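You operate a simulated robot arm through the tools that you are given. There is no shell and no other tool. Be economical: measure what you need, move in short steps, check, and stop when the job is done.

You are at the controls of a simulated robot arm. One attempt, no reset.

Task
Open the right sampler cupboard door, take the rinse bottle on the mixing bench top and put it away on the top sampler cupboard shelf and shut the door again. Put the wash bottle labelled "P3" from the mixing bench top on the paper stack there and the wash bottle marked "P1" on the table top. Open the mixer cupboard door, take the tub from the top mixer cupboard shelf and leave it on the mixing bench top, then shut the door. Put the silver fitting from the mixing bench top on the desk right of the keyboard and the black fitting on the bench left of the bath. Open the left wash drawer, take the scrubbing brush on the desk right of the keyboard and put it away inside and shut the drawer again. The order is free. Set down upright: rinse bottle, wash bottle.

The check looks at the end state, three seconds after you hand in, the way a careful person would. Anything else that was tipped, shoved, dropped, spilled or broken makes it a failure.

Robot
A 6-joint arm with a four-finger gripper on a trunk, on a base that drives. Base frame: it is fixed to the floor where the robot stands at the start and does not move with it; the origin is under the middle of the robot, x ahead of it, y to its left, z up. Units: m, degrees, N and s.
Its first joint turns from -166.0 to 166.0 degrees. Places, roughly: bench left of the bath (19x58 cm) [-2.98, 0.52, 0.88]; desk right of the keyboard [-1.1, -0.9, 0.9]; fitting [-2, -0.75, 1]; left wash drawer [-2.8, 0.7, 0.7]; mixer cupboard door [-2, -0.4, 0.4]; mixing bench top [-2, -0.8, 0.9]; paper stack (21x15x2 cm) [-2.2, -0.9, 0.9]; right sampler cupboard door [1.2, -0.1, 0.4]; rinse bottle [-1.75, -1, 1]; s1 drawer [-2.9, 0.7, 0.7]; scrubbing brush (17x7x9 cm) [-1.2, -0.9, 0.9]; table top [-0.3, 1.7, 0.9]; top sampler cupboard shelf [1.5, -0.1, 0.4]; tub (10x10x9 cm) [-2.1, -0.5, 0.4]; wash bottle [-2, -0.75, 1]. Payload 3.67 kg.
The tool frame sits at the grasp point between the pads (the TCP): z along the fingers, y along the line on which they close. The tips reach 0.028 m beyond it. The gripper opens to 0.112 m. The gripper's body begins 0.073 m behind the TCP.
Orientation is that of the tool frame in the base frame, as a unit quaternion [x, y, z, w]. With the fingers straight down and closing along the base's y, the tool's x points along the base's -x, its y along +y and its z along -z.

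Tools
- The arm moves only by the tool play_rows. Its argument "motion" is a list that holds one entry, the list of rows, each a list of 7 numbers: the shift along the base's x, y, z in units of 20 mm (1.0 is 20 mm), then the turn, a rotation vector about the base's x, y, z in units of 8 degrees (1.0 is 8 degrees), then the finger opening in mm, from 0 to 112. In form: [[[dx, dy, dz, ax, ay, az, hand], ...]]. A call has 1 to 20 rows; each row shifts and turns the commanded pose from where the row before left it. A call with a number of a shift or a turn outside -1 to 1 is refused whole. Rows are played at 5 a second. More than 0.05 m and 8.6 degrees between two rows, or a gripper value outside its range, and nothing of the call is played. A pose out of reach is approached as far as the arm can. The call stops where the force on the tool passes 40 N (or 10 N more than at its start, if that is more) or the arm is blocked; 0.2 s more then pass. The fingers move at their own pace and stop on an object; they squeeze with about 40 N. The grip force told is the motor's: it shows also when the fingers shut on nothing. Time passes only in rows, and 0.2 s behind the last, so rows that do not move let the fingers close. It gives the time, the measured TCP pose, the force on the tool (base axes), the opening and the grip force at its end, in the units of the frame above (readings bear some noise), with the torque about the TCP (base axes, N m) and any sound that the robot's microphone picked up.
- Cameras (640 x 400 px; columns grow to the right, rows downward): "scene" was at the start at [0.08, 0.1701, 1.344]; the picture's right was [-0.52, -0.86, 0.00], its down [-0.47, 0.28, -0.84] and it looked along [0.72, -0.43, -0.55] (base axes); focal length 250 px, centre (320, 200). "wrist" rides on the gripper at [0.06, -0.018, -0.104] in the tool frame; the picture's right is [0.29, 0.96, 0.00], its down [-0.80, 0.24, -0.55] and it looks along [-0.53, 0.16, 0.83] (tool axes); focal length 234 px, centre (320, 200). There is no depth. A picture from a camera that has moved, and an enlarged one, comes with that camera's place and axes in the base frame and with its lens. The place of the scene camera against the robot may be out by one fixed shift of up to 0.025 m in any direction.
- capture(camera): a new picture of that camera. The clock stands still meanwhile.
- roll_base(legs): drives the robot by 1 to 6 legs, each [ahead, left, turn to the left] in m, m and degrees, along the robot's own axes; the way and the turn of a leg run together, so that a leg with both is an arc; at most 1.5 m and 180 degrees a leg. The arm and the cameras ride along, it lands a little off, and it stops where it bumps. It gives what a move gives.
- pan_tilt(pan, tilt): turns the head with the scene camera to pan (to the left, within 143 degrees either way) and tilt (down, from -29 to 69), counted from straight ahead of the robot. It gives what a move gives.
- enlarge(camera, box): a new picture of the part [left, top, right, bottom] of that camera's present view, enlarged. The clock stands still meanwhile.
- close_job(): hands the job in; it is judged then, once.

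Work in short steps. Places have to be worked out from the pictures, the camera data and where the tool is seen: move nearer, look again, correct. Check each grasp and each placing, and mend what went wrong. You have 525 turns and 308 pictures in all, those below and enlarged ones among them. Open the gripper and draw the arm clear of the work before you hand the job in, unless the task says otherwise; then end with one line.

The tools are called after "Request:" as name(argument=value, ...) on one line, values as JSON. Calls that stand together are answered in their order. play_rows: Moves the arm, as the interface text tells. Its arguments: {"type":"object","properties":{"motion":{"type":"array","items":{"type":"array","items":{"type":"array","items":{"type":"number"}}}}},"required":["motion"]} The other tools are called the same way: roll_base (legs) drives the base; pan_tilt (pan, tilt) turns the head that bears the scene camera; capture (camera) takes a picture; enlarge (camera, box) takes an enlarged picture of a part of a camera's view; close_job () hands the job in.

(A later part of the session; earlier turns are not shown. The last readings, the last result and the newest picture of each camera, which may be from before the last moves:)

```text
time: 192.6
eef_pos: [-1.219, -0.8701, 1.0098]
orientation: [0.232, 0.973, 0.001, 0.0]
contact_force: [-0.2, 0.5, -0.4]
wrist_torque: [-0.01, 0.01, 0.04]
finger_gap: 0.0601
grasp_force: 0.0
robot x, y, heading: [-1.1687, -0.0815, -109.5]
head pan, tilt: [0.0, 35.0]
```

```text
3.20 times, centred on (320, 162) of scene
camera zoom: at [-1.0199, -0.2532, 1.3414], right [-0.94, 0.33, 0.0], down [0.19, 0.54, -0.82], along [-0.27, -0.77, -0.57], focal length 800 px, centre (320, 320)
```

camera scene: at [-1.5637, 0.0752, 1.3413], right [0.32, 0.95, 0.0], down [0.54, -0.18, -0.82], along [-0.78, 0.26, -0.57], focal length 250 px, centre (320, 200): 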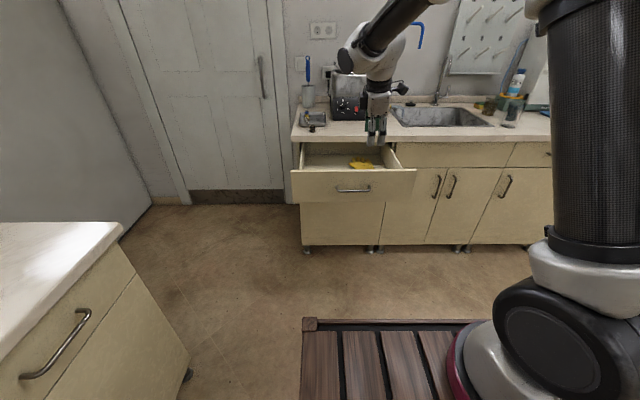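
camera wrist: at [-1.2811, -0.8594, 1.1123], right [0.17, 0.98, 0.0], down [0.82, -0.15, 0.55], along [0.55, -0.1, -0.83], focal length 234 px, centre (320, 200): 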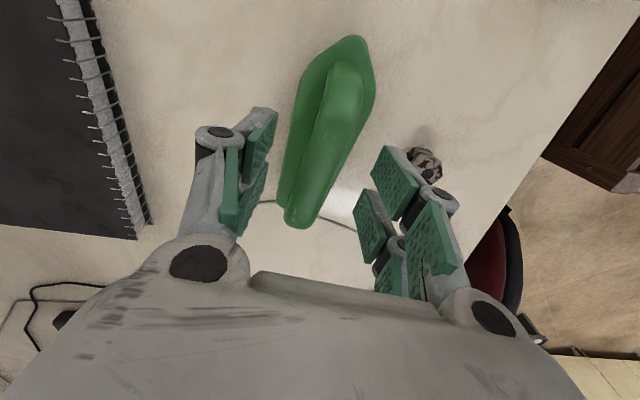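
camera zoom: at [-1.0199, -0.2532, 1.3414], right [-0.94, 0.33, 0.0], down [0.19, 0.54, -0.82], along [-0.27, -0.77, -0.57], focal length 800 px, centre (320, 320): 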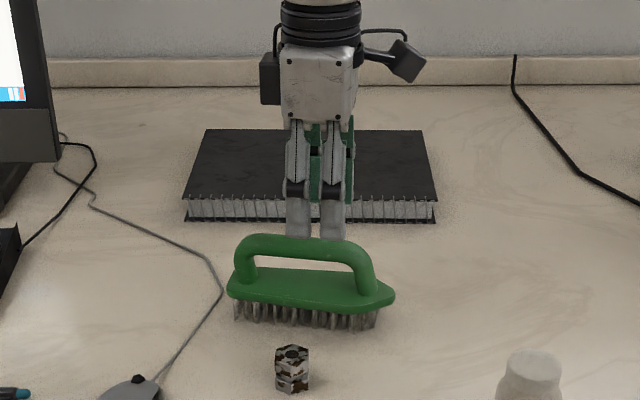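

Aligned with the handle. Descend to 0.957 and grip.

Request:
play_rows(motion=[[[0, 0, -1, 0, 0, 0, 60], [0, 0, -1, 0, 0, 0, 60], [0, 0, -0.6, 0, 0, 0, 60], [0, 0, 0, 0, 0, 0, 5], [0, 0, 0, 0, 0, 0, 5], [0, 0, 0, 0, 0, 0, 5]]])

Request:
enlarge(camera="scene", box=[220, 100, 420, 225])

```text
time: 194.0
eef_pos: [-1.2188, -0.8699, 0.9566]
orientation: [0.232, 0.973, 0.001, -0.001]
contact_force: [0.3, -0.5, 0.3]
wrist_torque: [0.02, -0.01, -0.02]
finger_gap: 0.0247
grasp_force: 39.9
robot x, y, heading: [-1.1763, -0.0787, -109.2]
head pan, tilt: [0.0, 35.0]
```

```text
3.20 times, centred on (320, 162) of scene
camera zoom: at [-1.0198, -0.2533, 1.3413], right [-0.94, 0.33, 0.0], down [0.19, 0.54, -0.82], along [-0.27, -0.77, -0.57], focal length 800 px, centre (320, 320)
```

zoom: 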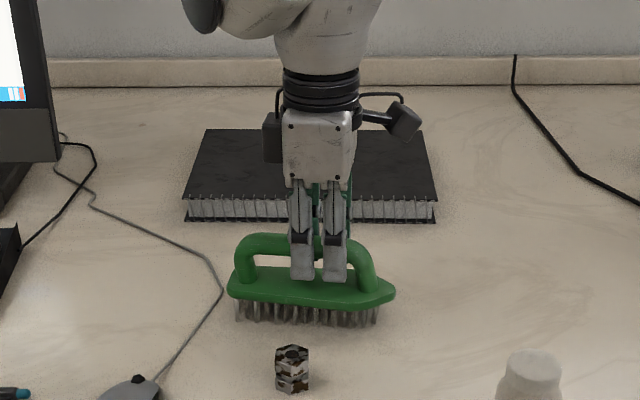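

Brush gripped (25 mm). Lift and retract, then back off, turn and drive to the open drawer.

Request:
play_rows(motion=[[[0, 0, 1, 0, 0, 0, 5], [0, 0, 1, 0, 0, 0, 5], [0, 0, 1, 0, 0, 0, 5], [0, 0, 1, 0, 0, 0, 5], [0, 0, 1, 0, 0, 0, 5], [0, 0, 1, 0, 0, 0, 5], [0, 0, 1, 0, 0, 0, 5], [0, 0, 1, 0, 0, 0, 5], [0, 0, 1, 0, 0, 0, 5], [0, 0, 1, 0, 0, 0, 5], [0, 0, 1, 0, 0, 0, 5], [0, 0, 1, 0, 0, 0, 5], [0.3, 0.9, 0, 0, 0, 0, 5], [0.3, 0.9, 0, 0, 0, 0, 5], [0.3, 0.9, 0, 0, 0, 0, 5], [0.3, 0.9, 0, 0, 0, 0, 5], [0.3, 0.9, 0, 0, 0, 0, 5], [0.3, 0.9, 0, 0, 0, 0, 5], [0.3, 0.9, 0, 0, 0, 0, 5]]])

Request:
roll_base(legs=[[-0.3, 0, 0], [0, 0, -90], [0.6, 0.2, 0]])

Request:
capture(camera="scene")

Request:
capture(camera="wrist")

```text
time: 198.0
eef_pos: [-1.1755, -0.7436, 1.1959]
orientation: [0.231, 0.973, 0.001, 0.0]
contact_force: [0.9, -0.2, -1.3]
wrist_torque: [-0.02, 0.01, -0.05]
finger_gap: 0.0247
grasp_force: 40.4
robot x, y, heading: [-1.1727, -0.0827, -109.3]
head pan, tilt: [0.0, 35.0]
```

```text
time: 207.0
eef_pos: [-2.3593, 0.2325, 1.1976]
orientation: [0.856, 0.517, 0.002, 0.0]
contact_force: [0.8, -1.1, -1.5]
wrist_torque: [0.01, -0.03, 0.02]
finger_gap: 0.0247
grasp_force: 39.9
robot x, y, heading: [-1.6942, 0.2208, 160.1]
head pan, tilt: [0.0, 35.0]
```

```text
215 pictures are left
camera scene: at [-1.8891, 0.0543, 1.3413], right [0.34, 0.94, 0.0], down [0.54, -0.2, -0.82], along [-0.77, 0.28, -0.57], focal length 250 px, centre (320, 200)
```

scene: 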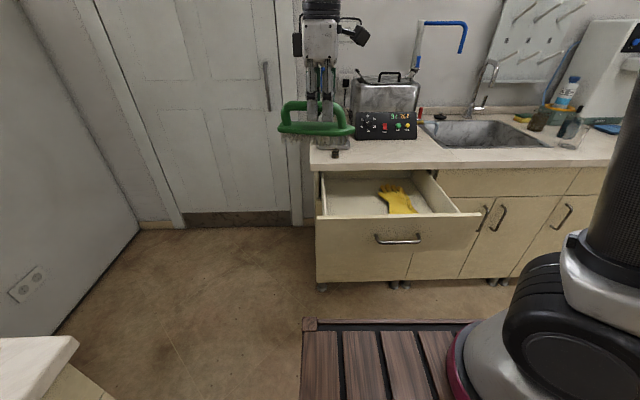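

```text
214 pictures are left
camera wrist: at [-2.3486, 0.2954, 1.2998], right [0.98, -0.19, 0.0], down [-0.16, -0.82, 0.55], along [-0.1, -0.54, -0.83], focal length 234 px, centre (320, 200)
```

wrist: 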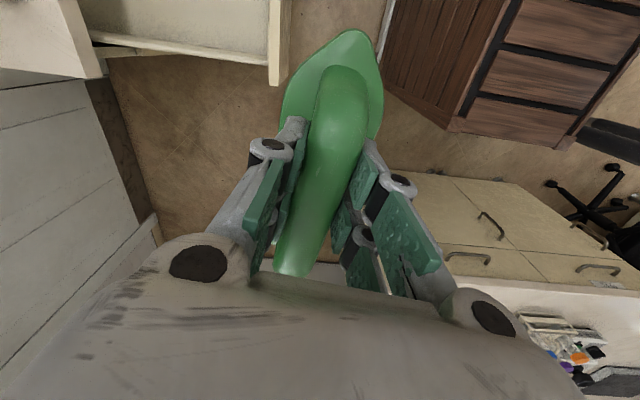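

Drawer front panel at p≈-2.38, glove at back right. I carry the brush above the free front-left part: (-2.467,0.437).

Request:
play_rows(motion=[[[-0.49, 0.93, 0, 0, 0, 0.9, 5], [-0.49, 0.93, 0, 0, 0, 0, 5], [-0.49, 0.93, 0, 0, 0, 0, 5], [-0.49, 0.93, 0, 0, 0, 0, 5], [-0.49, 0.93, 0, 0, 0, 0, 5], [-0.49, 0.93, 0, 0, 0, 0, 5], [-0.49, 0.93, 0, 0, 0, 0, 5], [-0.49, 0.93, 0, 0, 0, 0, 5], [-0.49, 0.93, 0, 0, 0, 0, 5], [-0.49, 0.93, 0, 0, 0, 0, 5], [-0.49, 0.93, 0, 0, 0, 0, 5], [0, 0, -1, 0, 0, 0, 5], [0, 0, -1, 0, 0, 0, 5], [0, 0, -1, 0, 0, 0, 5], [0, 0, -1, 0, 0, 0, 5], [0, 0, -1, 0, 0, 0, 5], [0, 0, -1, 0, 0, 0, 5], [0, 0, -1, 0, 0, 0, 5], [0, 0, -1, 0, 0, 0, 5], [0, 0, -1, 0, 0, 0, 5]]])

Request:
capture(camera="wrist")

Request:
enlarge(camera="scene", box=[290, 80, 490, 240])

```text
time: 211.2
eef_pos: [-2.4682, 0.4384, 1.0179]
orientation: [0.822, 0.57, 0.001, 0.001]
contact_force: [-0.5, -0.7, -0.9]
wrist_torque: [0.0, 0.03, 0.01]
finger_gap: 0.0247
grasp_force: 40.2
robot x, y, heading: [-1.7, 0.2175, 159.9]
head pan, tilt: [0.0, 35.0]
```

```text
213 pictures are left
camera wrist: at [-2.4644, 0.5011, 1.1195], right [1.0, -0.07, 0.0], down [-0.06, -0.83, 0.55], along [-0.04, -0.55, -0.83], focal length 234 px, centre (320, 200)
```

wrist: 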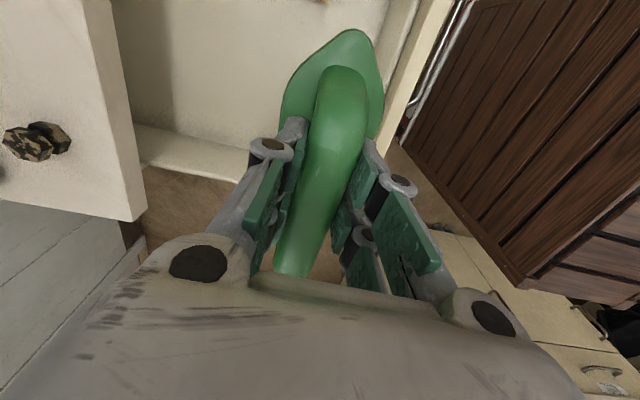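

```text
2.50 times, centred on (390, 160) of scene
camera zoom: at [-1.889, 0.0543, 1.3414], right [0.34, 0.94, 0.0], down [0.54, -0.2, -0.82], along [-0.77, 0.28, -0.57], focal length 625 px, centre (145, 300)
```

zoom: 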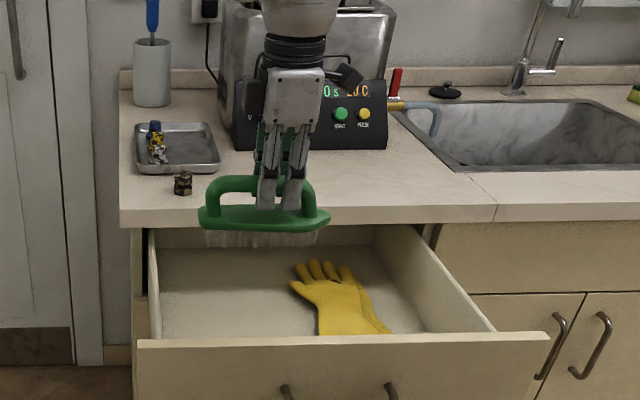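

The glove's cuff narrows the space, so I turn the brush 90° (long side along the drawer's depth) and put it along the left side, q≈-0.405.

Request:
play_rows(motion=[[[-0.15, 0, 0, 0, 0, -1, 5], [-0.15, 0, 0, 0, 0, -1, 5], [-0.15, 0, 0, 0, 0, -1, 5], [-0.15, 0, 0, 0, 0, -1, 5], [-0.15, 0, 0, 0, 0, -1, 5], [-0.15, 0, 0, 0, 0, -1, 5], [-0.15, 0, 0, 0, 0, -1, 5], [-0.15, 0, 0, 0, 0, -1, 5], [-0.15, 0, 0, 0, 0, -1, 5], [-0.15, -0.1, 0, 0, 0, -1, 5], [-0.15, -0.1, 0, 0, 0, -1, 5], [-0.1, 0, 0, 0, 0, -0.25, 5]]])

Request:
capture(camera="wrist")

Request:
enlarge(camera="scene", box=[290, 80, 490, 240])

```text
time: 213.8
eef_pos: [-2.5026, 0.4352, 1.0175]
orientation: [0.984, -0.178, 0.001, 0.001]
contact_force: [-0.3, -0.2, -2.0]
wrist_torque: [-0.02, 0.01, 0.02]
finger_gap: 0.0248
grasp_force: 40.1
robot x, y, heading: [-1.6979, 0.2204, 159.8]
head pan, tilt: [0.0, 35.0]
```

```text
211 pictures are left
camera wrist: at [-2.4406, 0.4303, 1.1198], right [-0.07, -1.0, 0.0], down [-0.83, 0.06, 0.55], along [-0.55, 0.04, -0.83], focal length 234 px, centre (320, 200)
```

wrist: 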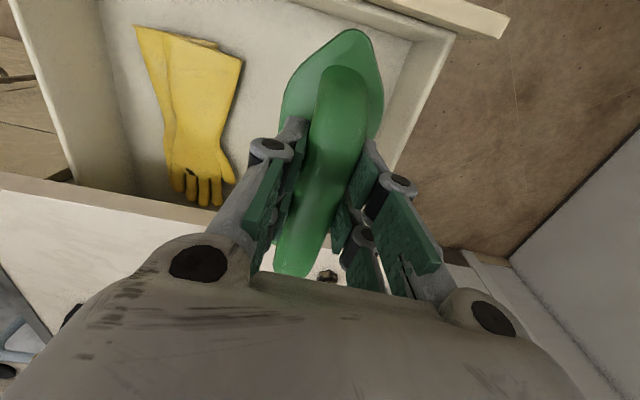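

```text
2.50 times, centred on (390, 160) of scene
camera zoom: at [-1.8891, 0.0543, 1.3413], right [0.34, 0.94, 0.0], down [0.54, -0.2, -0.82], along [-0.77, 0.28, -0.57], focal length 625 px, centre (145, 300)
```

zoom: 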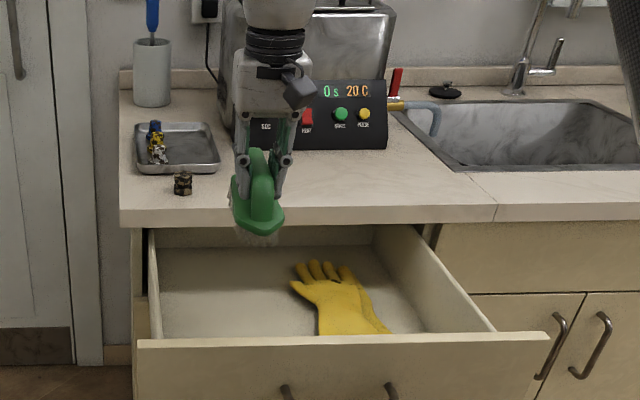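

Clear on all sides. Descend into the drawer.

Request:
play_rows(motion=[[[0, 0, -1, 0, 0, 0, 5], [0, 0, -1, 0, 0, 0, 5], [0, 0, -1, 0, 0, 0, 5], [0, 0, -1, 0, 0, 0, 5], [0, 0, -1, 0, 0, 0, 5], [0, 0, -1, 0, 0, 0, 5], [0, 0, -1, 0, 0, 0, 5], [0, 0, -1, 0, 0, 0, 5], [0, 0, -0.8, 0, 0, 0, 5]]])

Request:
capture(camera="wrist")

Request:
enlarge(camera="scene", box=[290, 80, 490, 240])

```text
time: 215.8
eef_pos: [-2.501, 0.4336, 0.8402]
orientation: [0.984, -0.178, 0.0, 0.001]
contact_force: [0.1, -1.2, -1.9]
wrist_torque: [-0.04, -0.02, 0.03]
finger_gap: 0.0244
grasp_force: 40.3
robot x, y, heading: [-1.6983, 0.2182, 160.0]
head pan, tilt: [0.0, 35.0]
```

```text
209 pictures are left
camera wrist: at [-2.44, 0.4305, 0.9438], right [-0.07, -1.0, 0.0], down [-0.83, 0.06, 0.55], along [-0.55, 0.04, -0.83], focal length 234 px, centre (320, 200)
```

wrist: 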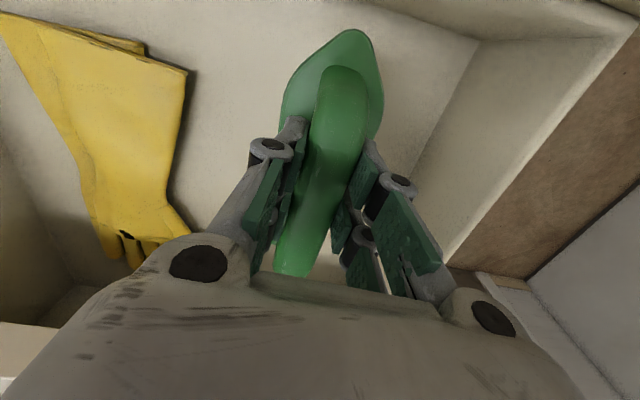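

```text
2.50 times, centred on (390, 160) of scene
camera zoom: at [-1.889, 0.0543, 1.3414], right [0.34, 0.94, 0.0], down [0.54, -0.2, -0.82], along [-0.77, 0.28, -0.57], focal length 625 px, centre (145, 300)
```

zoom: 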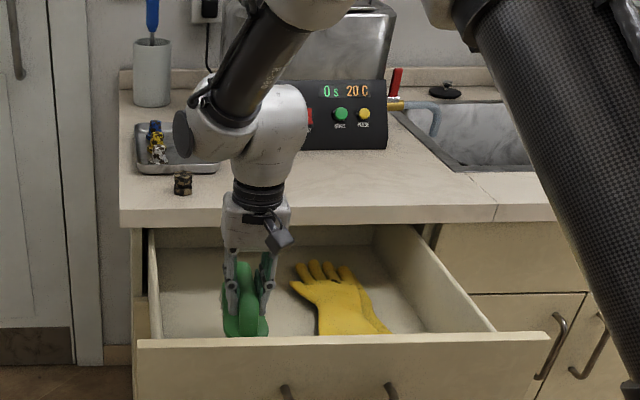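

Going well; lower carefully until it touches the drawer bottom.

Request:
play_rows(motion=[[[0, 0, -0.5, 0, 0, 0, 5], [0, 0, -0.4, 0, 0, 0, 5], [0, 0, -0.3, 0, 0, 0, 5], [0, 0, -0.3, 0, 0, 0, 5]]])

```text
time: 216.8
eef_pos: [-2.5016, 0.4342, 0.8106]
orientation: [0.984, -0.177, 0.0, 0.001]
contact_force: [-0.7, -0.1, -0.6]
wrist_torque: [0.01, 0.02, -0.03]
finger_gap: 0.0244
grasp_force: 40.1
robot x, y, heading: [-1.6981, 0.2188, 160.1]
head pan, tilt: [0.0, 35.0]
```

Request:
play_rows(motion=[[[0, 0, -0.3, 0, 0, 0, 5], [0, 0, -0.3, 0, 0, 0, 5], [0, 0, -0.3, 0, 0, 0, 5], [0, 0, -0.25, 0, 0, 0, 5]]])

```text
time: 217.8
eef_pos: [-2.5021, 0.4355, 0.7871]
orientation: [0.984, -0.178, 0.001, 0.001]
contact_force: [-0.6, 0.7, -1.6]
wrist_torque: [-0.04, -0.01, 0.04]
finger_gap: 0.0247
grasp_force: 39.6
robot x, y, heading: [-1.6968, 0.2162, 160.1]
head pan, tilt: [0.0, 35.0]
```

Request:
play_rows(motion=[[[0, 0, -0.3, 0, 0, 0, 5], [0, 0, -0.3, 0, 0, 0, 5], [0, 0, -0.25, 0, 0, 0, 5], [0, 0, -0.25, 0, 0, 0, 5]]])

Request:
capture(camera="wrist")

```text
time: 218.8
eef_pos: [-2.5032, 0.4347, 0.7689]
orientation: [0.984, -0.178, -0.003, 0.001]
contact_force: [-0.2, 0.9, 35.5]
wrist_torque: [-0.13, -0.09, -0.02]
finger_gap: 0.0246
grasp_force: 39.8
robot x, y, heading: [-1.6932, 0.2168, 159.8]
head pan, tilt: [0.0, 35.0]
```

```text
207 pictures are left
camera wrist: at [-2.4408, 0.4308, 0.8706], right [-0.07, -1.0, 0.0], down [-0.83, 0.06, 0.56], along [-0.56, 0.04, -0.83], focal length 234 px, centre (320, 200)
```

wrist: 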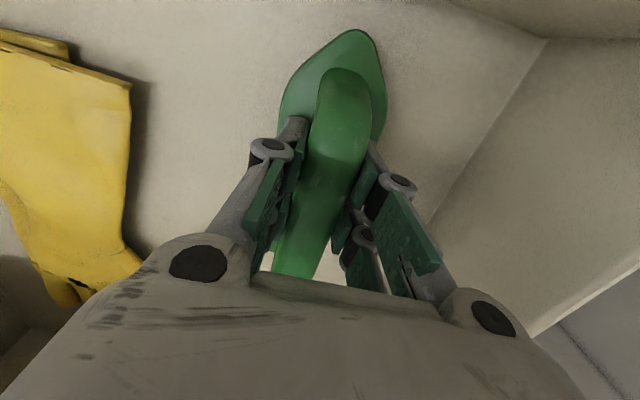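

Brush rests on the drawer bottom. Release and rise.

Request:
play_rows(motion=[[[0, 0, 0.1, 0, 0, 0, 45], [0, 0, 0, 0, 0, 0, 50], [0, 0, 0.5, 0, 0, 0, 50], [0, 0, 1, 0, 0, 0, 50], [0, 0, 1, 0, 0, 0, 50], [0, 0, 1, 0, 0, 0, 50], [0, 0, 1, 0, 0, 0, 50], [0, 0, 1, 0, 0, 0, 50], [0, 0, 1, 0, 0, 0, 50], [0, 0, 1, 0, 0, 0, 50], [0, 0, 1, 0, 0, 0, 50], [0, 0, 1, 0, 0, 0, 50], [0, 0, 1, 0, 0, 0, 30]]])

Request:
capture(camera="wrist")

```text
time: 221.6
eef_pos: [-2.502, 0.4342, 0.9776]
orientation: [0.984, -0.178, 0.001, 0.001]
contact_force: [-0.2, 0.2, -0.2]
wrist_torque: [0.0, 0.01, 0.01]
finger_gap: 0.0298
grasp_force: 0.0
robot x, y, heading: [-1.6988, 0.2164, 160.1]
head pan, tilt: [0.0, 35.0]
```

```text
206 pictures are left
camera wrist: at [-2.4404, 0.4305, 1.0804], right [-0.07, -1.0, 0.0], down [-0.83, 0.06, 0.55], along [-0.55, 0.04, -0.83], focal length 234 px, centre (320, 200)
```

wrist: 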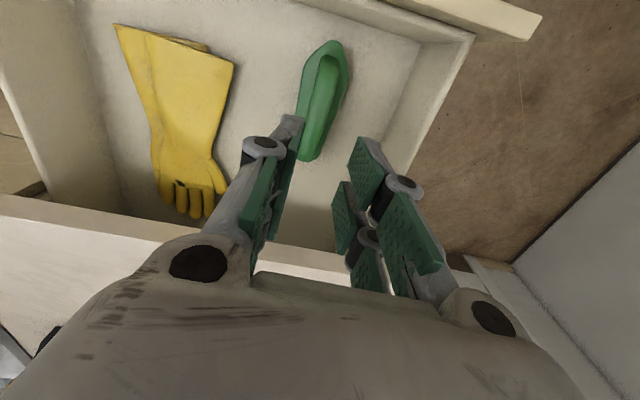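

Brush lies neatly inside. Now I close the drawer: fingers shut, go in front of the panel above its handle, then push by driving.

Request:
play_rows(motion=[[[0.95, -0.33, 0, 0, 0, 0, 0], [0.95, -0.33, 0, 0, 0, 0, 0], [0.95, -0.33, 0, 0, 0, 0, 0], [0.95, -0.33, 0, 0, 0, 0, 0], [0.95, -0.33, 0, 0, 0, 0, 0], [0.95, -0.33, 0, 0, 0, 0, 0], [0.95, -0.33, 0, 0, 0, 0, 0], [0.95, -0.33, 0, 0, 0, 0, 0], [0.95, -0.33, 0, 0, 0, 0, 0], [0.95, -0.33, 0, 0, 0, 0, 0], [0.33, 0.95, 0, 0, 0, 0, 0], [0.33, 0.95, 0, 0, 0, 0, 0], [0.33, 0.95, 0, 0, 0, 0, 0], [0.33, 0.95, 0, 0, 0, 0, 0], [0.33, 0.95, 0, 0, 0, 0, 0]]])

Request:
capture(camera="wrist")

Request:
enlarge(camera="scene", box=[290, 80, 490, 240])

```text
time: 224.8
eef_pos: [-2.2803, 0.463, 0.9775]
orientation: [0.984, -0.177, -0.001, 0.0]
contact_force: [0.6, 0.0, 0.5]
wrist_torque: [0.01, 0.01, -0.02]
finger_gap: 0.0
grasp_force: 36.1
robot x, y, heading: [-1.695, 0.2161, 160.1]
head pan, tilt: [0.0, 35.0]
```

```text
205 pictures are left
camera wrist: at [-2.2175, 0.4599, 1.0806], right [-0.07, -1.0, 0.0], down [-0.83, 0.06, 0.55], along [-0.55, 0.04, -0.83], focal length 234 px, centre (320, 200)
```

wrist: 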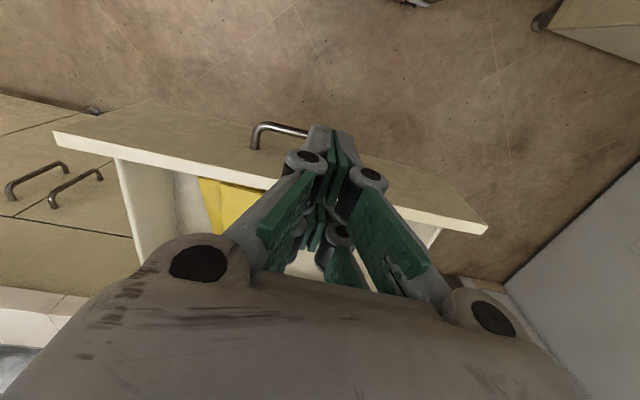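

```text
2.50 times, centred on (390, 160) of scene
camera zoom: at [-1.8891, 0.0542, 1.3413], right [0.34, 0.94, 0.0], down [0.54, -0.2, -0.82], along [-0.77, 0.28, -0.57], focal length 625 px, centre (145, 300)
```

zoom: 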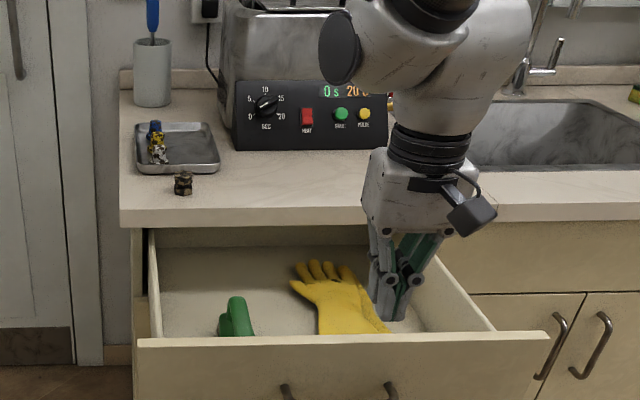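

The panel's outer face is at p≈-2.345 and my fingers are in front of it. Lower to 0.835.

Request:
play_rows(motion=[[[0, 0, -1, 0, 0, 0, 0], [0, 0, -1, 0, 0, 0, 0], [0, 0, -1, 0, 0, 0, 0], [0, 0, -1, 0, 0, 0, 0], [0, 0, -1, 0, 0, 0, 0], [0, 0, -1, 0, 0, 0, 0], [0, 0, -1, 0, 0, 0, 0]]])

Request:
capture(camera="wrist")

```text
time: 226.4
eef_pos: [-2.2784, 0.4628, 0.839]
orientation: [0.984, -0.178, -0.001, 0.001]
contact_force: [0.0, -0.9, -0.3]
wrist_torque: [-0.01, 0.02, 0.0]
finger_gap: 0.0001
grasp_force: 35.4
robot x, y, heading: [-1.6966, 0.2188, 159.8]
head pan, tilt: [0.0, 35.0]
```

```text
203 pictures are left
camera wrist: at [-2.2174, 0.4595, 0.9404], right [-0.07, -1.0, 0.0], down [-0.83, 0.06, 0.55], along [-0.55, 0.04, -0.83], focal length 234 px, centre (320, 200)
```

wrist: 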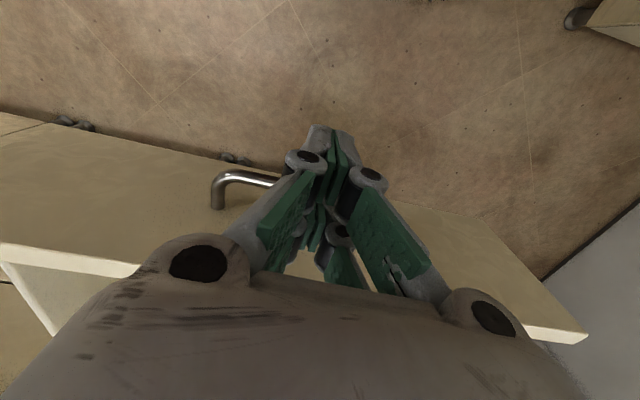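

Push the drawer shut by driving ahead.

Request:
roll_base(legs=[[0.15, 0, 0], [0.12, 0, 0]])

Request:
capture(camera="scene")

```text
time: 228.6
eef_pos: [-2.535, 0.5566, 0.8365]
orientation: [0.984, -0.178, 0.001, 0.0]
contact_force: [0.4, 0.3, 0.7]
wrist_torque: [-0.02, 0.02, -0.01]
finger_gap: 0.0001
grasp_force: 35.7
robot x, y, heading: [-1.9549, 0.3118, 159.8]
head pan, tilt: [0.0, 35.0]
```

```text
202 pictures are left
camera scene: at [-2.1445, 0.1478, 1.3414], right [0.34, 0.94, 0.0], down [0.54, -0.2, -0.82], along [-0.77, 0.28, -0.57], focal length 250 px, centre (320, 200)
```

scene: 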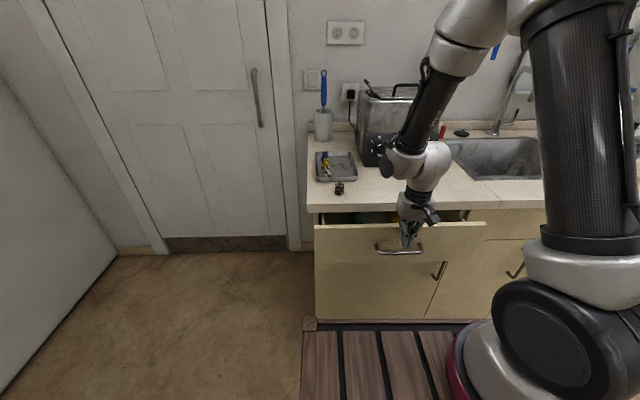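

Request:
roll_base(legs=[[0.11, 0, 0]])

Request:
capture(camera="scene")

```text
time: 229.8
eef_pos: [-2.6097, 0.5848, 0.8363]
orientation: [0.984, -0.178, 0.009, 0.001]
contact_force: [0.5, 0.0, 0.1]
wrist_torque: [0.02, 0.01, 0.0]
finger_gap: 0.0001
grasp_force: 35.4
robot x, y, heading: [-2.0354, 0.3389, 160.0]
head pan, tilt: [0.0, 35.0]
stopped in leg 1: the force on the tool passed its limit at 81 N (the readings are from after the stop); the commanded pose is now the measured one
```

```text
201 pictures are left
camera scene: at [-2.2245, 0.177, 1.3414], right [0.34, 0.94, 0.0], down [0.54, -0.2, -0.82], along [-0.77, 0.28, -0.57], focal length 250 px, centre (320, 200)
```

scene: 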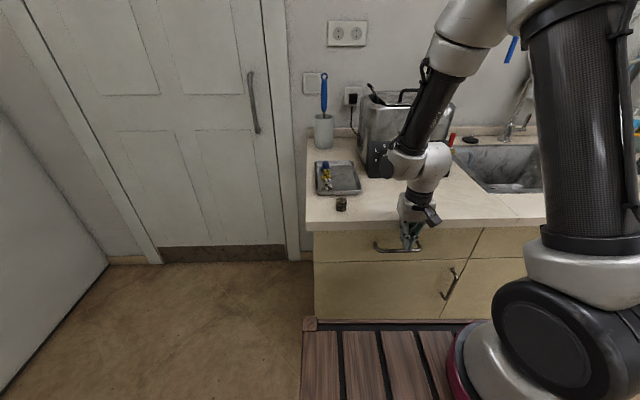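

Request:
enlarge(camera="scene", box=[290, 180, 490, 300])

```text
3.20 times, centred on (390, 240) of scene
camera zoom: at [-2.2245, 0.177, 1.3414], right [0.34, 0.94, 0.0], down [0.54, -0.2, -0.82], along [-0.77, 0.28, -0.57], focal length 800 px, centre (96, 72)
```

zoom: 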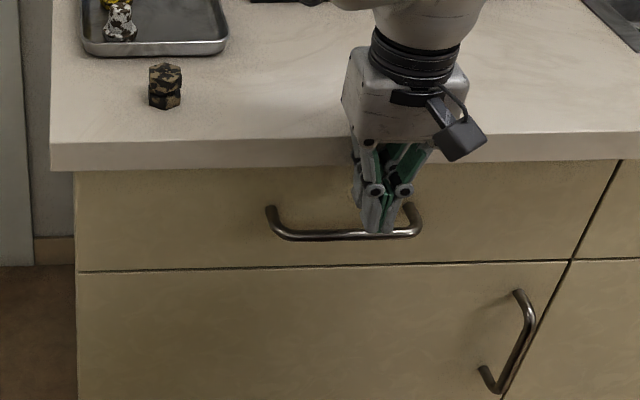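

It may be the knuckles touching the bench edge rather than the drawer fully shut. I back off and look closely.

Request:
play_rows(motion=[[[0.95, -0.33, 0, 0, 0, 0, 0], [0.95, -0.33, 0, 0, 0, 0, 0], [0.95, -0.33, 0, 0, 0, 0, 0], [0.95, -0.33, 0, 0, 0, 0, 0], [0.95, -0.33, 0, 0, 0, 0, 0]]])

Request:
capture(camera="wrist")

Request:
enlarge(camera="scene", box=[290, 180, 490, 300])

```text
time: 230.9
eef_pos: [-2.5535, 0.5597, 0.8376]
orientation: [0.984, -0.178, 0.01, 0.002]
contact_force: [0.5, 0.2, -0.1]
wrist_torque: [-0.02, 0.01, -0.01]
finger_gap: 0.0
grasp_force: 35.6
out of reach, approached as far as the arm can: row 4, 5
robot x, y, heading: [-2.0359, 0.3428, 159.8]
head pan, tilt: [0.0, 35.0]
```

```text
199 pictures are left
camera wrist: at [-2.4943, 0.5569, 0.9403], right [-0.07, -1.0, 0.01], down [-0.84, 0.06, 0.54], along [-0.54, 0.03, -0.84], focal length 234 px, centre (320, 200)
```

wrist: 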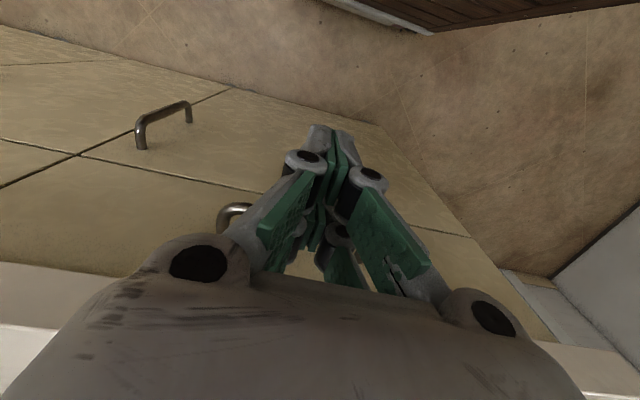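

```text
3.20 times, centred on (390, 240) of scene
camera zoom: at [-2.2246, 0.177, 1.3414], right [0.34, 0.94, 0.0], down [0.54, -0.2, -0.82], along [-0.77, 0.28, -0.57], focal length 800 px, centre (96, 72)
```

zoom: 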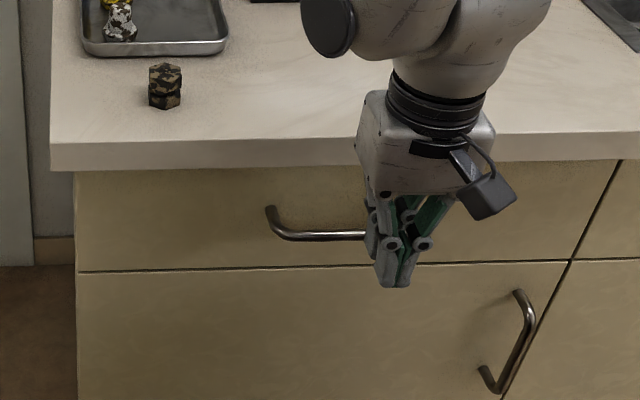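

The drawer is shut (its bar is back at its original place). Next the mixer cupboard: raise the arm, back off and turn to face it.

Request:
play_rows(motion=[[[0, 0, 1, 0, 0, 0, 50], [0, 0, 1, 0, 0, 0, 50], [0, 0, 1, 0, 0, 0, 50], [0, 0, 1, 0, 0, 0, 50], [0, 0, 1, 0, 0, 0, 50], [0, 0, 1, 0, 0, 0, 50], [0, 0, 1, 0, 0, 0, 50], [0, 0, 1, 0, 0, 0, 50], [0, 0, 1, 0, 0, 0, 50], [0, 0, 1, 0, 0, 0, 50]]])

Request:
roll_base(legs=[[-0.44, 0, 0], [0, -0.44, 0], [0, 0, 91]])

Request:
pan_tilt(pan=0, tilt=40)

Request:
capture(camera="scene")

```text
time: 233.2
eef_pos: [-2.5539, 0.5594, 1.0366]
orientation: [0.984, -0.178, 0.008, 0.0]
contact_force: [0.4, -0.9, -1.1]
wrist_torque: [-0.03, -0.02, -0.01]
finger_gap: 0.05
grasp_force: 0.1
robot x, y, heading: [-2.0348, 0.3386, 160.1]
head pan, tilt: [0.0, 35.0]
```

```text
time: 242.0
eef_pos: [-1.6743, 0.0745, 1.0376]
orientation: [0.814, 0.581, 0.005, -0.006]
contact_force: [-0.5, 0.3, -0.4]
wrist_torque: [0.02, -0.03, -0.02]
finger_gap: 0.0504
grasp_force: 0.0
robot x, y, heading: [-1.4678, 0.603, -108.6]
head pan, tilt: [0.0, 35.0]
```

```text
time: 242.6
eef_pos: [-1.6738, 0.0737, 1.0378]
orientation: [0.814, 0.58, 0.006, -0.005]
contact_force: [-0.8, -0.5, 0.0]
wrist_torque: [0.01, -0.02, 0.03]
finger_gap: 0.0501
grasp_force: 0.0
robot x, y, heading: [-1.4662, 0.6027, -108.5]
head pan, tilt: [0.0, 40.0]
```

```text
197 pictures are left
camera scene: at [-1.314, 0.4336, 1.3338], right [-0.95, 0.32, 0.0], down [0.2, 0.61, -0.77], along [-0.24, -0.73, -0.64], focal length 250 px, centre (320, 200)
```

scene: 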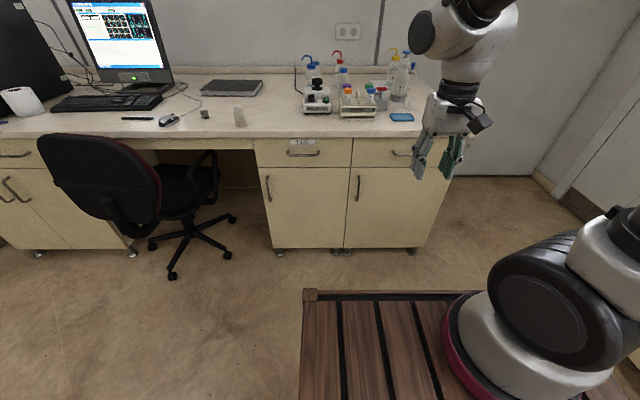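

Right door's handle ≈ p −1.55, z 0.575. I lower and extend the arm, pitching the tool forward.

Request:
play_rows(motion=[[[-0.2, -0.99, -0.8, 0, 0, 0, 50], [-0.2, -0.99, -0.8, 0, 0, 0, 50], [-0.2, -0.99, -0.8, 0, 0, 0, 50], [-0.2, -0.99, -0.8, 0, 0, 0, 50], [-0.2, -0.99, -0.8, 0, 0, 0, 50], [-0.2, -0.99, -0.8, 0, 0, 0, 50], [-0.2, -0.99, -0.8, -0.9455, 0.3256, 0, 50], [-0.2, -0.99, -0.8, -0.9455, 0.3256, 0, 50], [-0.2, -0.99, -1, -0.9455, 0.3256, 0, 50], [-0.2, -0.99, -1, -0.9455, 0.3256, 0, 50], [-0.2, -0.99, -1, -0.9455, 0.3256, 0, 50], [-0.2, -0.99, -1, -0.9455, 0.3256, 0, 50], [-0.2, -0.99, -1, -0.9455, 0.3256, 0, 50], [-0.2, -0.99, -1, 0, 0, 0, 50], [-0.2, -0.99, -1, 0, 0, 0, 50], [-0.2, -0.99, -1, 0, 0, 0, 50], [-0.2, -0.99, -1, 0, 0, 0, 50], [-0.2, -0.5, -1, 0, 0, 0, 50]]])

Request:
capture(camera="scene")

Request:
capture(camera="wrist")

```text
time: 246.4
eef_pos: [-1.7274, -0.3005, 0.7592]
orientation: [0.746, 0.518, -0.355, 0.222]
contact_force: [0.3, 0.2, -0.1]
wrist_torque: [0.02, -0.03, -0.03]
finger_gap: 0.0497
grasp_force: 0.0
out of reach, approached as far as the arm can: row 9, 10, 12, 13, 14
robot x, y, heading: [-1.4687, 0.599, -108.3]
head pan, tilt: [0.0, 40.0]
```

```text
196 pictures are left
camera scene: at [-1.3139, 0.4337, 1.3338], right [-0.95, 0.32, 0.0], down [0.2, 0.61, -0.77], along [-0.24, -0.73, -0.64], focal length 250 px, centre (320, 200)
```

scene: 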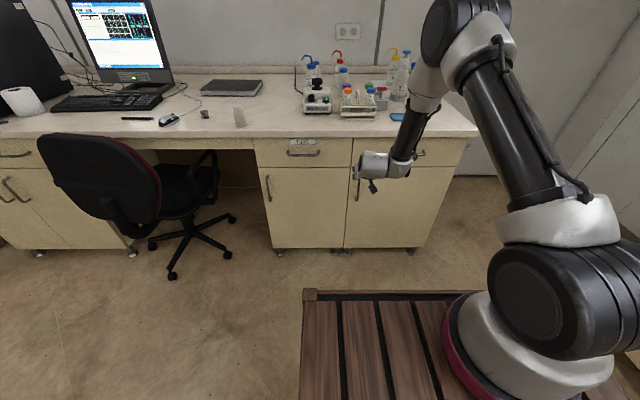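

```text
195 pictures are left
camera wrist: at [-1.7008, -0.1844, 0.7812], right [0.95, -0.17, -0.25], down [0.22, -0.19, 0.96], along [-0.21, -0.97, -0.14], focal length 234 px, centre (320, 200)
```

wrist: 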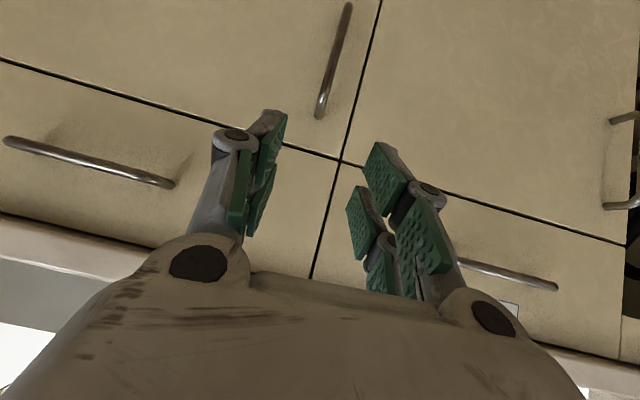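

Handle's centre ≈ p −1.543, z 0.585. Lower in front of it.

Request:
play_rows(motion=[[[-0.15, -0.28, -0.97, 0, 0, 0, 44], [-0.15, -0.28, -0.97, 0, 0, 0, 44], [-0.15, -0.28, -0.97, 0, 0, 0, 44], [-0.15, -0.28, -0.97, 0, 0, 0, 44], [-0.15, -0.28, -0.97, 0, 0, 0, 44], [-0.15, -0.28, -0.97, 0, 0, 0, 44], [-0.15, -0.28, -0.97, 0, 0, 0, 44], [-0.15, -0.28, -0.97, 0, 0, 0, 44]]])

Request:
capture(camera="wrist")

```text
time: 248.2
eef_pos: [-1.7393, -0.3558, 0.6075]
orientation: [0.747, 0.517, -0.354, 0.222]
contact_force: [-0.5, 0.4, -0.7]
wrist_torque: [0.01, 0.02, 0.01]
finger_gap: 0.0439
grasp_force: 0.1
out of reach, approached as far as the arm can: row 1, 2, 3, 5
robot x, y, heading: [-1.4701, 0.6012, -108.5]
head pan, tilt: [0.0, 40.0]
```

```text
194 pictures are left
camera wrist: at [-1.7121, -0.2394, 0.629], right [0.95, -0.18, -0.25], down [0.22, -0.19, 0.96], along [-0.22, -0.97, -0.14], focal length 234 px, centre (320, 200)
```

wrist: 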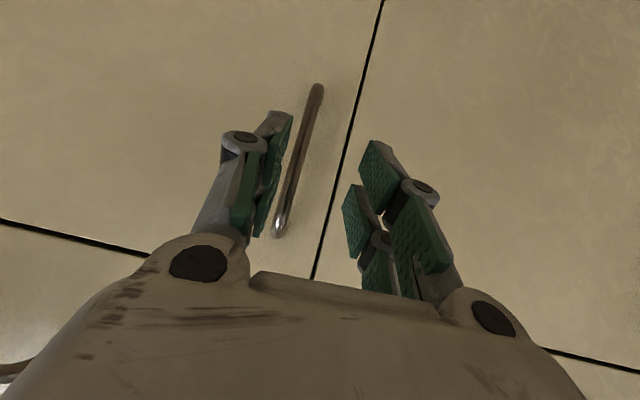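

Shift 1.6 cm right and 2 cm lower, then forward.

Request:
play_rows(motion=[[[-0.4, 0.13, -0.6, 0, 0, 0, 44], [-0.4, 0.13, -0.6, 0, 0, 0, 44], [-0.25, -0.7, 0, 0, 0, 0, 44], [-0.25, -0.7, 0, 0, 0, 0, 44], [-0.25, -0.7, 0, 0, 0, 0, 44]]])

Request:
capture(camera="wrist")

```text
time: 249.4
eef_pos: [-1.7547, -0.3999, 0.5864]
orientation: [0.745, 0.519, -0.353, 0.225]
contact_force: [0.5, 0.4, -0.6]
wrist_torque: [-0.02, 0.05, 0.01]
finger_gap: 0.044
grasp_force: 0.0
out of reach, approached as far as the arm can: row 1, 2
robot x, y, heading: [-1.4652, 0.6006, -108.5]
head pan, tilt: [0.0, 40.0]
```

```text
193 pictures are left
camera wrist: at [-1.7298, -0.2828, 0.606], right [0.95, -0.17, -0.25], down [0.21, -0.19, 0.96], along [-0.21, -0.97, -0.14], focal length 234 px, centre (320, 200)
```

wrist: 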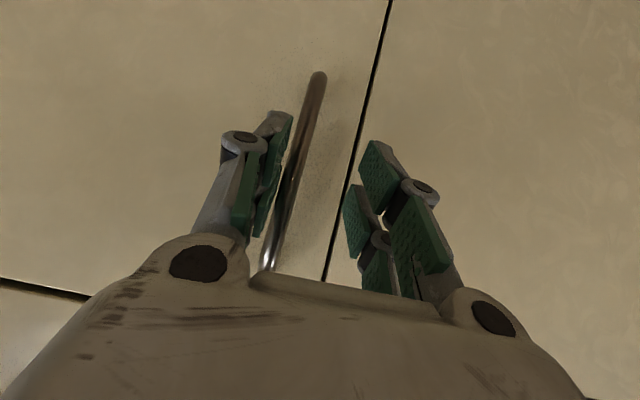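

The bar sits near one finger; I shift the base right 1.6 cm.

Request:
roll_base(legs=[[0, -0.018, 0]])

Request:
capture(camera="wrist")

```text
time: 250.2
eef_pos: [-1.7723, -0.3931, 0.586]
orientation: [0.745, 0.519, -0.353, 0.227]
contact_force: [0.3, -0.8, 0.4]
wrist_torque: [0.02, 0.03, 0.0]
finger_gap: 0.0439
grasp_force: 0.1
robot x, y, heading: [-1.4855, 0.6067, -108.3]
head pan, tilt: [0.0, 40.0]
```

```text
192 pictures are left
camera wrist: at [-1.747, -0.2767, 0.6058], right [0.95, -0.17, -0.25], down [0.21, -0.19, 0.96], along [-0.21, -0.97, -0.14], focal length 234 px, centre (320, 200)
```

wrist: 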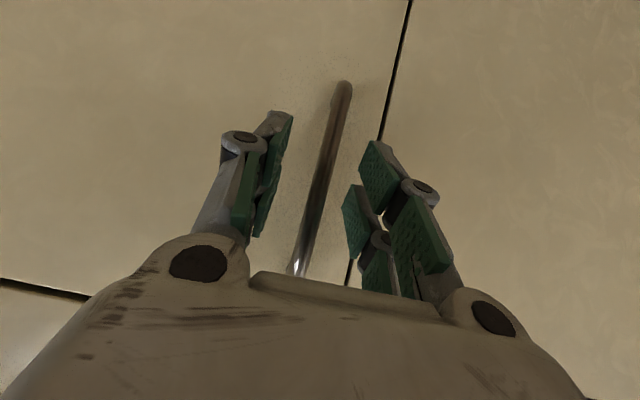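

Centred. I move forward until the tips touch.

Request:
play_rows(motion=[[[-0.25, -0.7, 0, 0, 0, 0, 44], [-0.25, -0.7, 0, 0, 0, 0, 44], [-0.2, -0.5, 0, 0, 0, 0, 44]]])

Request:
capture(camera="wrist")

```text
time: 250.9
eef_pos: [-1.7779, -0.4174, 0.5812]
orientation: [0.745, 0.524, -0.347, 0.223]
contact_force: [3.9, 7.2, 1.9]
wrist_torque: [-0.11, -0.02, 0.25]
finger_gap: 0.0468
grasp_force: 0.6
robot x, y, heading: [-1.4795, 0.6067, -108.6]
head pan, tilt: [0.0, 40.0]
stopped in row 3: the force on the tool passed its limit at 47 N (the readings are from after the stop); the commanded pose is now the measured one
```

```text
191 pictures are left
camera wrist: at [-1.7534, -0.3008, 0.6035], right [0.96, -0.16, -0.25], down [0.21, -0.2, 0.96], along [-0.2, -0.97, -0.15], focal length 234 px, centre (320, 200)
```

wrist: 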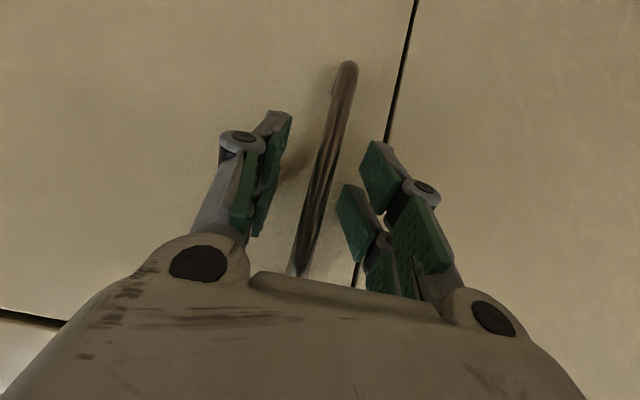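

Tips touch the door; back off slightly and close on the bar.

Request:
play_rows(motion=[[[0.06, 0.2, 0, 0, 0, 0, 44], [0, 0, 0, 0, 0, 0, 0], [0, 0, 0, 0, 0, 0, 0], [0, 0, 0, 0, 0, 0, 0]]])

```text
time: 251.9
eef_pos: [-1.7774, -0.415, 0.5822]
orientation: [0.745, 0.522, -0.35, 0.225]
contact_force: [8.5, -2.8, 3.2]
wrist_torque: [-1.01, -2.61, 0.01]
finger_gap: 0.0122
grasp_force: 44.8
robot x, y, heading: [-1.4853, 0.6037, -108.3]
head pan, tilt: [0.0, 40.0]
```

Gripped. I pull along the door's arc (hinge on the right, radius ≈0.42), slowly for the first 10°.

Request:
play_rows(motion=[[[0.1, 0.4, 0, 0, 0, 0.1, 0], [0.1, 0.6, 0, 0, 0, 0.2, 0], [0.1, 0.6, 0, 0, 0, 0.2, 0], [0.1, 0.6, 0, 0, 0, 0.2, 0], [0.1, 0.6, 0, 0, 0, 0.2, 0], [0.1, 0.6, 0, 0, 0, 0.2, 0]]])

```text
time: 252.7
eef_pos: [-1.7729, -0.3995, 0.5815]
orientation: [0.74, 0.53, -0.349, 0.223]
contact_force: [-2.0, 0.0, 0.1]
wrist_torque: [-0.4, -2.88, 0.03]
finger_gap: 0.0128
grasp_force: 45.3
out of reach, approached as far as the arm can: row 2, 3
robot x, y, heading: [-1.4887, 0.6068, -108.6]
head pan, tilt: [0.0, 40.0]
stopped in row 3: the force on the tool passed its limit at 43 N (the readings are from after the stop); the commanded pose is now the measured one
```

The arm is near a joint limit here, so I pull with the base.

Request:
roll_base(legs=[[-0.05, -0.005, 0]])

```text
time: 253.6
eef_pos: [-1.7663, -0.351, 0.5819]
orientation: [0.741, 0.528, -0.35, 0.222]
contact_force: [-33.8, 3.5, -2.9]
wrist_torque: [-0.48, -2.5, -0.01]
finger_gap: 0.0128
grasp_force: 44.7
robot x, y, heading: [-1.4727, 0.6579, -108.4]
head pan, tilt: [0.0, 40.0]
```

Good. Now rotate the tool to follow, then next base pull.

Request:
play_rows(motion=[[[-0.2, 0.1, 0, 0, 0, 0.4, 0], [-0.1, 0, 0, 0, 0, 0.4, 0]]])

Request:
roll_base(legs=[[-0.05, -0.014, 0]])

Request:
capture(camera="scene")

```text
time: 254.1
eef_pos: [-1.767, -0.3575, 0.5833]
orientation: [0.735, 0.539, -0.348, 0.219]
contact_force: [-2.0, 1.0, -3.7]
wrist_torque: [-1.02, -2.72, -0.01]
finger_gap: 0.0137
grasp_force: 45.1
out of reach, approached as far as the arm can: row 1, 2
robot x, y, heading: [-1.4739, 0.6599, -108.8]
head pan, tilt: [0.0, 40.0]
stopped in row 2: the force on the tool passed its limit at 48 N (the readings are from after the stop); the commanded pose is now the measured one
```

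```text
time: 255.0
eef_pos: [-1.7626, -0.3064, 0.5822]
orientation: [0.734, 0.54, -0.349, 0.219]
contact_force: [-5.9, 0.1, -5.4]
wrist_torque: [-0.6, -2.71, -0.02]
finger_gap: 0.0139
grasp_force: 44.7
robot x, y, heading: [-1.4727, 0.7091, -108.9]
head pan, tilt: [0.0, 40.0]
```

```text
190 pictures are left
camera scene: at [-1.3196, 0.5396, 1.3338], right [-0.95, 0.32, 0.0], down [0.21, 0.61, -0.77], along [-0.25, -0.72, -0.64], focal length 250 px, centre (320, 200)
```

scene: 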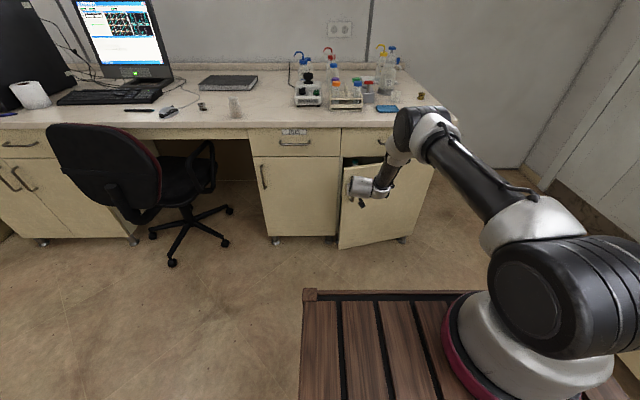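

Door ≈18° open. Now try arm pull with yaw again.

Request:
play_rows(motion=[[[-0.05, 0.5, 0, 0, 0, 0.2, 0], [-0.05, 0.5, 0, 0, 0, 0.2, 0], [-0.08, 0.5, 0, 0, 0, 0.2, 0], [-0.1, 0.5, 0, 0, 0, 0.2, 0]]])

```text
time: 255.5
eef_pos: [-1.7635, -0.3016, 0.583]
orientation: [0.733, 0.543, -0.349, 0.216]
contact_force: [-2.2, 0.2, -1.9]
wrist_torque: [-1.22, -2.78, 0.0]
finger_gap: 0.0144
grasp_force: 44.8
out of reach, approached as far as the arm can: row 1, 2
robot x, y, heading: [-1.4694, 0.706, -108.8]
head pan, tilt: [0.0, 40.0]
stopped in row 2: the force on the tool passed its limit at 50 N (the readings are from after the stop); the commanded pose is now the measured one
```

The arm is at a joint limit, but the base pulls fine. Another translation along the arc with the base.

Request:
roll_base(legs=[[-0.035, -0.015, 0], [-0.035, -0.018, 0]])

```text
time: 256.9
eef_pos: [-1.7709, -0.2255, 0.5823]
orientation: [0.732, 0.544, -0.349, 0.216]
contact_force: [9.6, 0.5, -4.1]
wrist_torque: [-0.54, -2.85, 0.11]
finger_gap: 0.0145
grasp_force: 45.2
robot x, y, heading: [-1.482, 0.7874, -108.7]
head pan, tilt: [0.0, 40.0]
```

θ≈26°. Now I rotate robot and door together about the hinge by 10° to keep the fingers square.

Request:
roll_base(legs=[[-0.027, -0.11, 5]])

Request:
roll_base(legs=[[-0.027, -0.11, 5]])

Request:
capture(camera="scene")

```text
time: 258.1
eef_pos: [-1.7782, -0.1881, 0.5821]
orientation: [0.706, 0.577, -0.338, 0.231]
contact_force: [11.1, 2.3, 1.6]
wrist_torque: [-0.65, -2.58, -0.01]
finger_gap: 0.0144
grasp_force: 45.5
robot x, y, heading: [-1.5815, 0.84, -103.8]
head pan, tilt: [0.0, 40.0]
```

```text
time: 259.3
eef_pos: [-1.7902, -0.154, 0.5816]
orientation: [0.681, 0.607, -0.329, 0.245]
contact_force: [17.3, 4.8, 4.6]
wrist_torque: [-0.6, -2.63, 0.03]
finger_gap: 0.0147
grasp_force: 45.2
robot x, y, heading: [-1.6821, 0.8918, -98.7]
head pan, tilt: [0.0, 40.0]
```

```text
189 pictures are left
camera scene: at [-1.5022, 0.7546, 1.3338], right [-0.99, 0.15, 0.0], down [0.1, 0.64, -0.77], along [-0.12, -0.76, -0.64], focal length 250 px, centre (320, 200)
```

scene: 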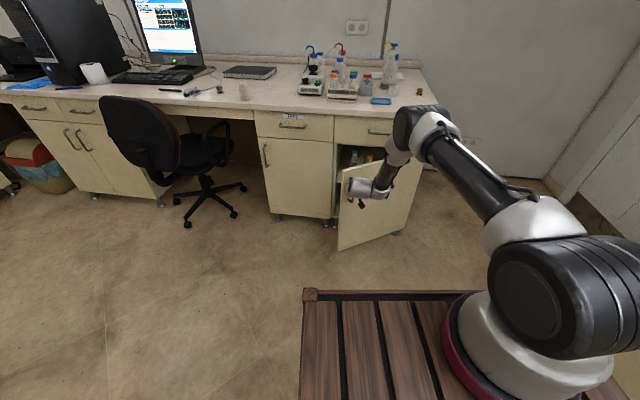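

Continue pulling by base translation to ~50°.

Request:
roll_base(legs=[[-0.04, -0.027, 0], [-0.04, -0.032, 0]])

Request:
capture(camera="scene")

```text
time: 260.6
eef_pos: [-1.8179, -0.088, 0.5824]
orientation: [0.68, 0.608, -0.326, 0.247]
contact_force: [1.3, 0.7, 3.4]
wrist_torque: [-0.27, -2.61, -0.01]
finger_gap: 0.0143
grasp_force: 44.6
robot x, y, heading: [-1.7124, 0.9553, -98.9]
head pan, tilt: [0.0, 40.0]
stopped in leg 2: the force on the tool passed its limit at 41 N (the readings are from after the stop); the commanded pose is now the measured one
```

```text
188 pictures are left
camera scene: at [-1.5349, 0.8199, 1.3338], right [-0.99, 0.15, 0.0], down [0.1, 0.64, -0.77], along [-0.12, -0.76, -0.64], focal length 250 px, centre (320, 200)
```

scene: 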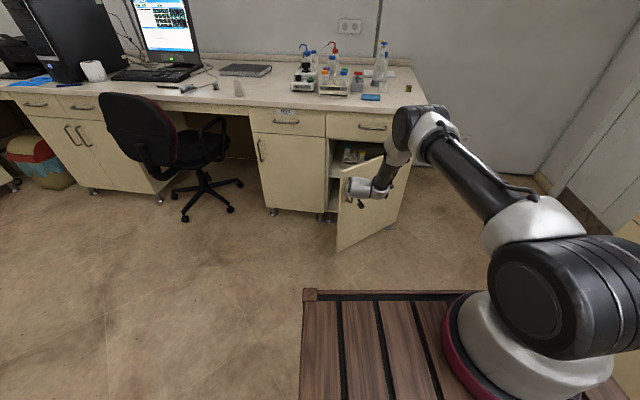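

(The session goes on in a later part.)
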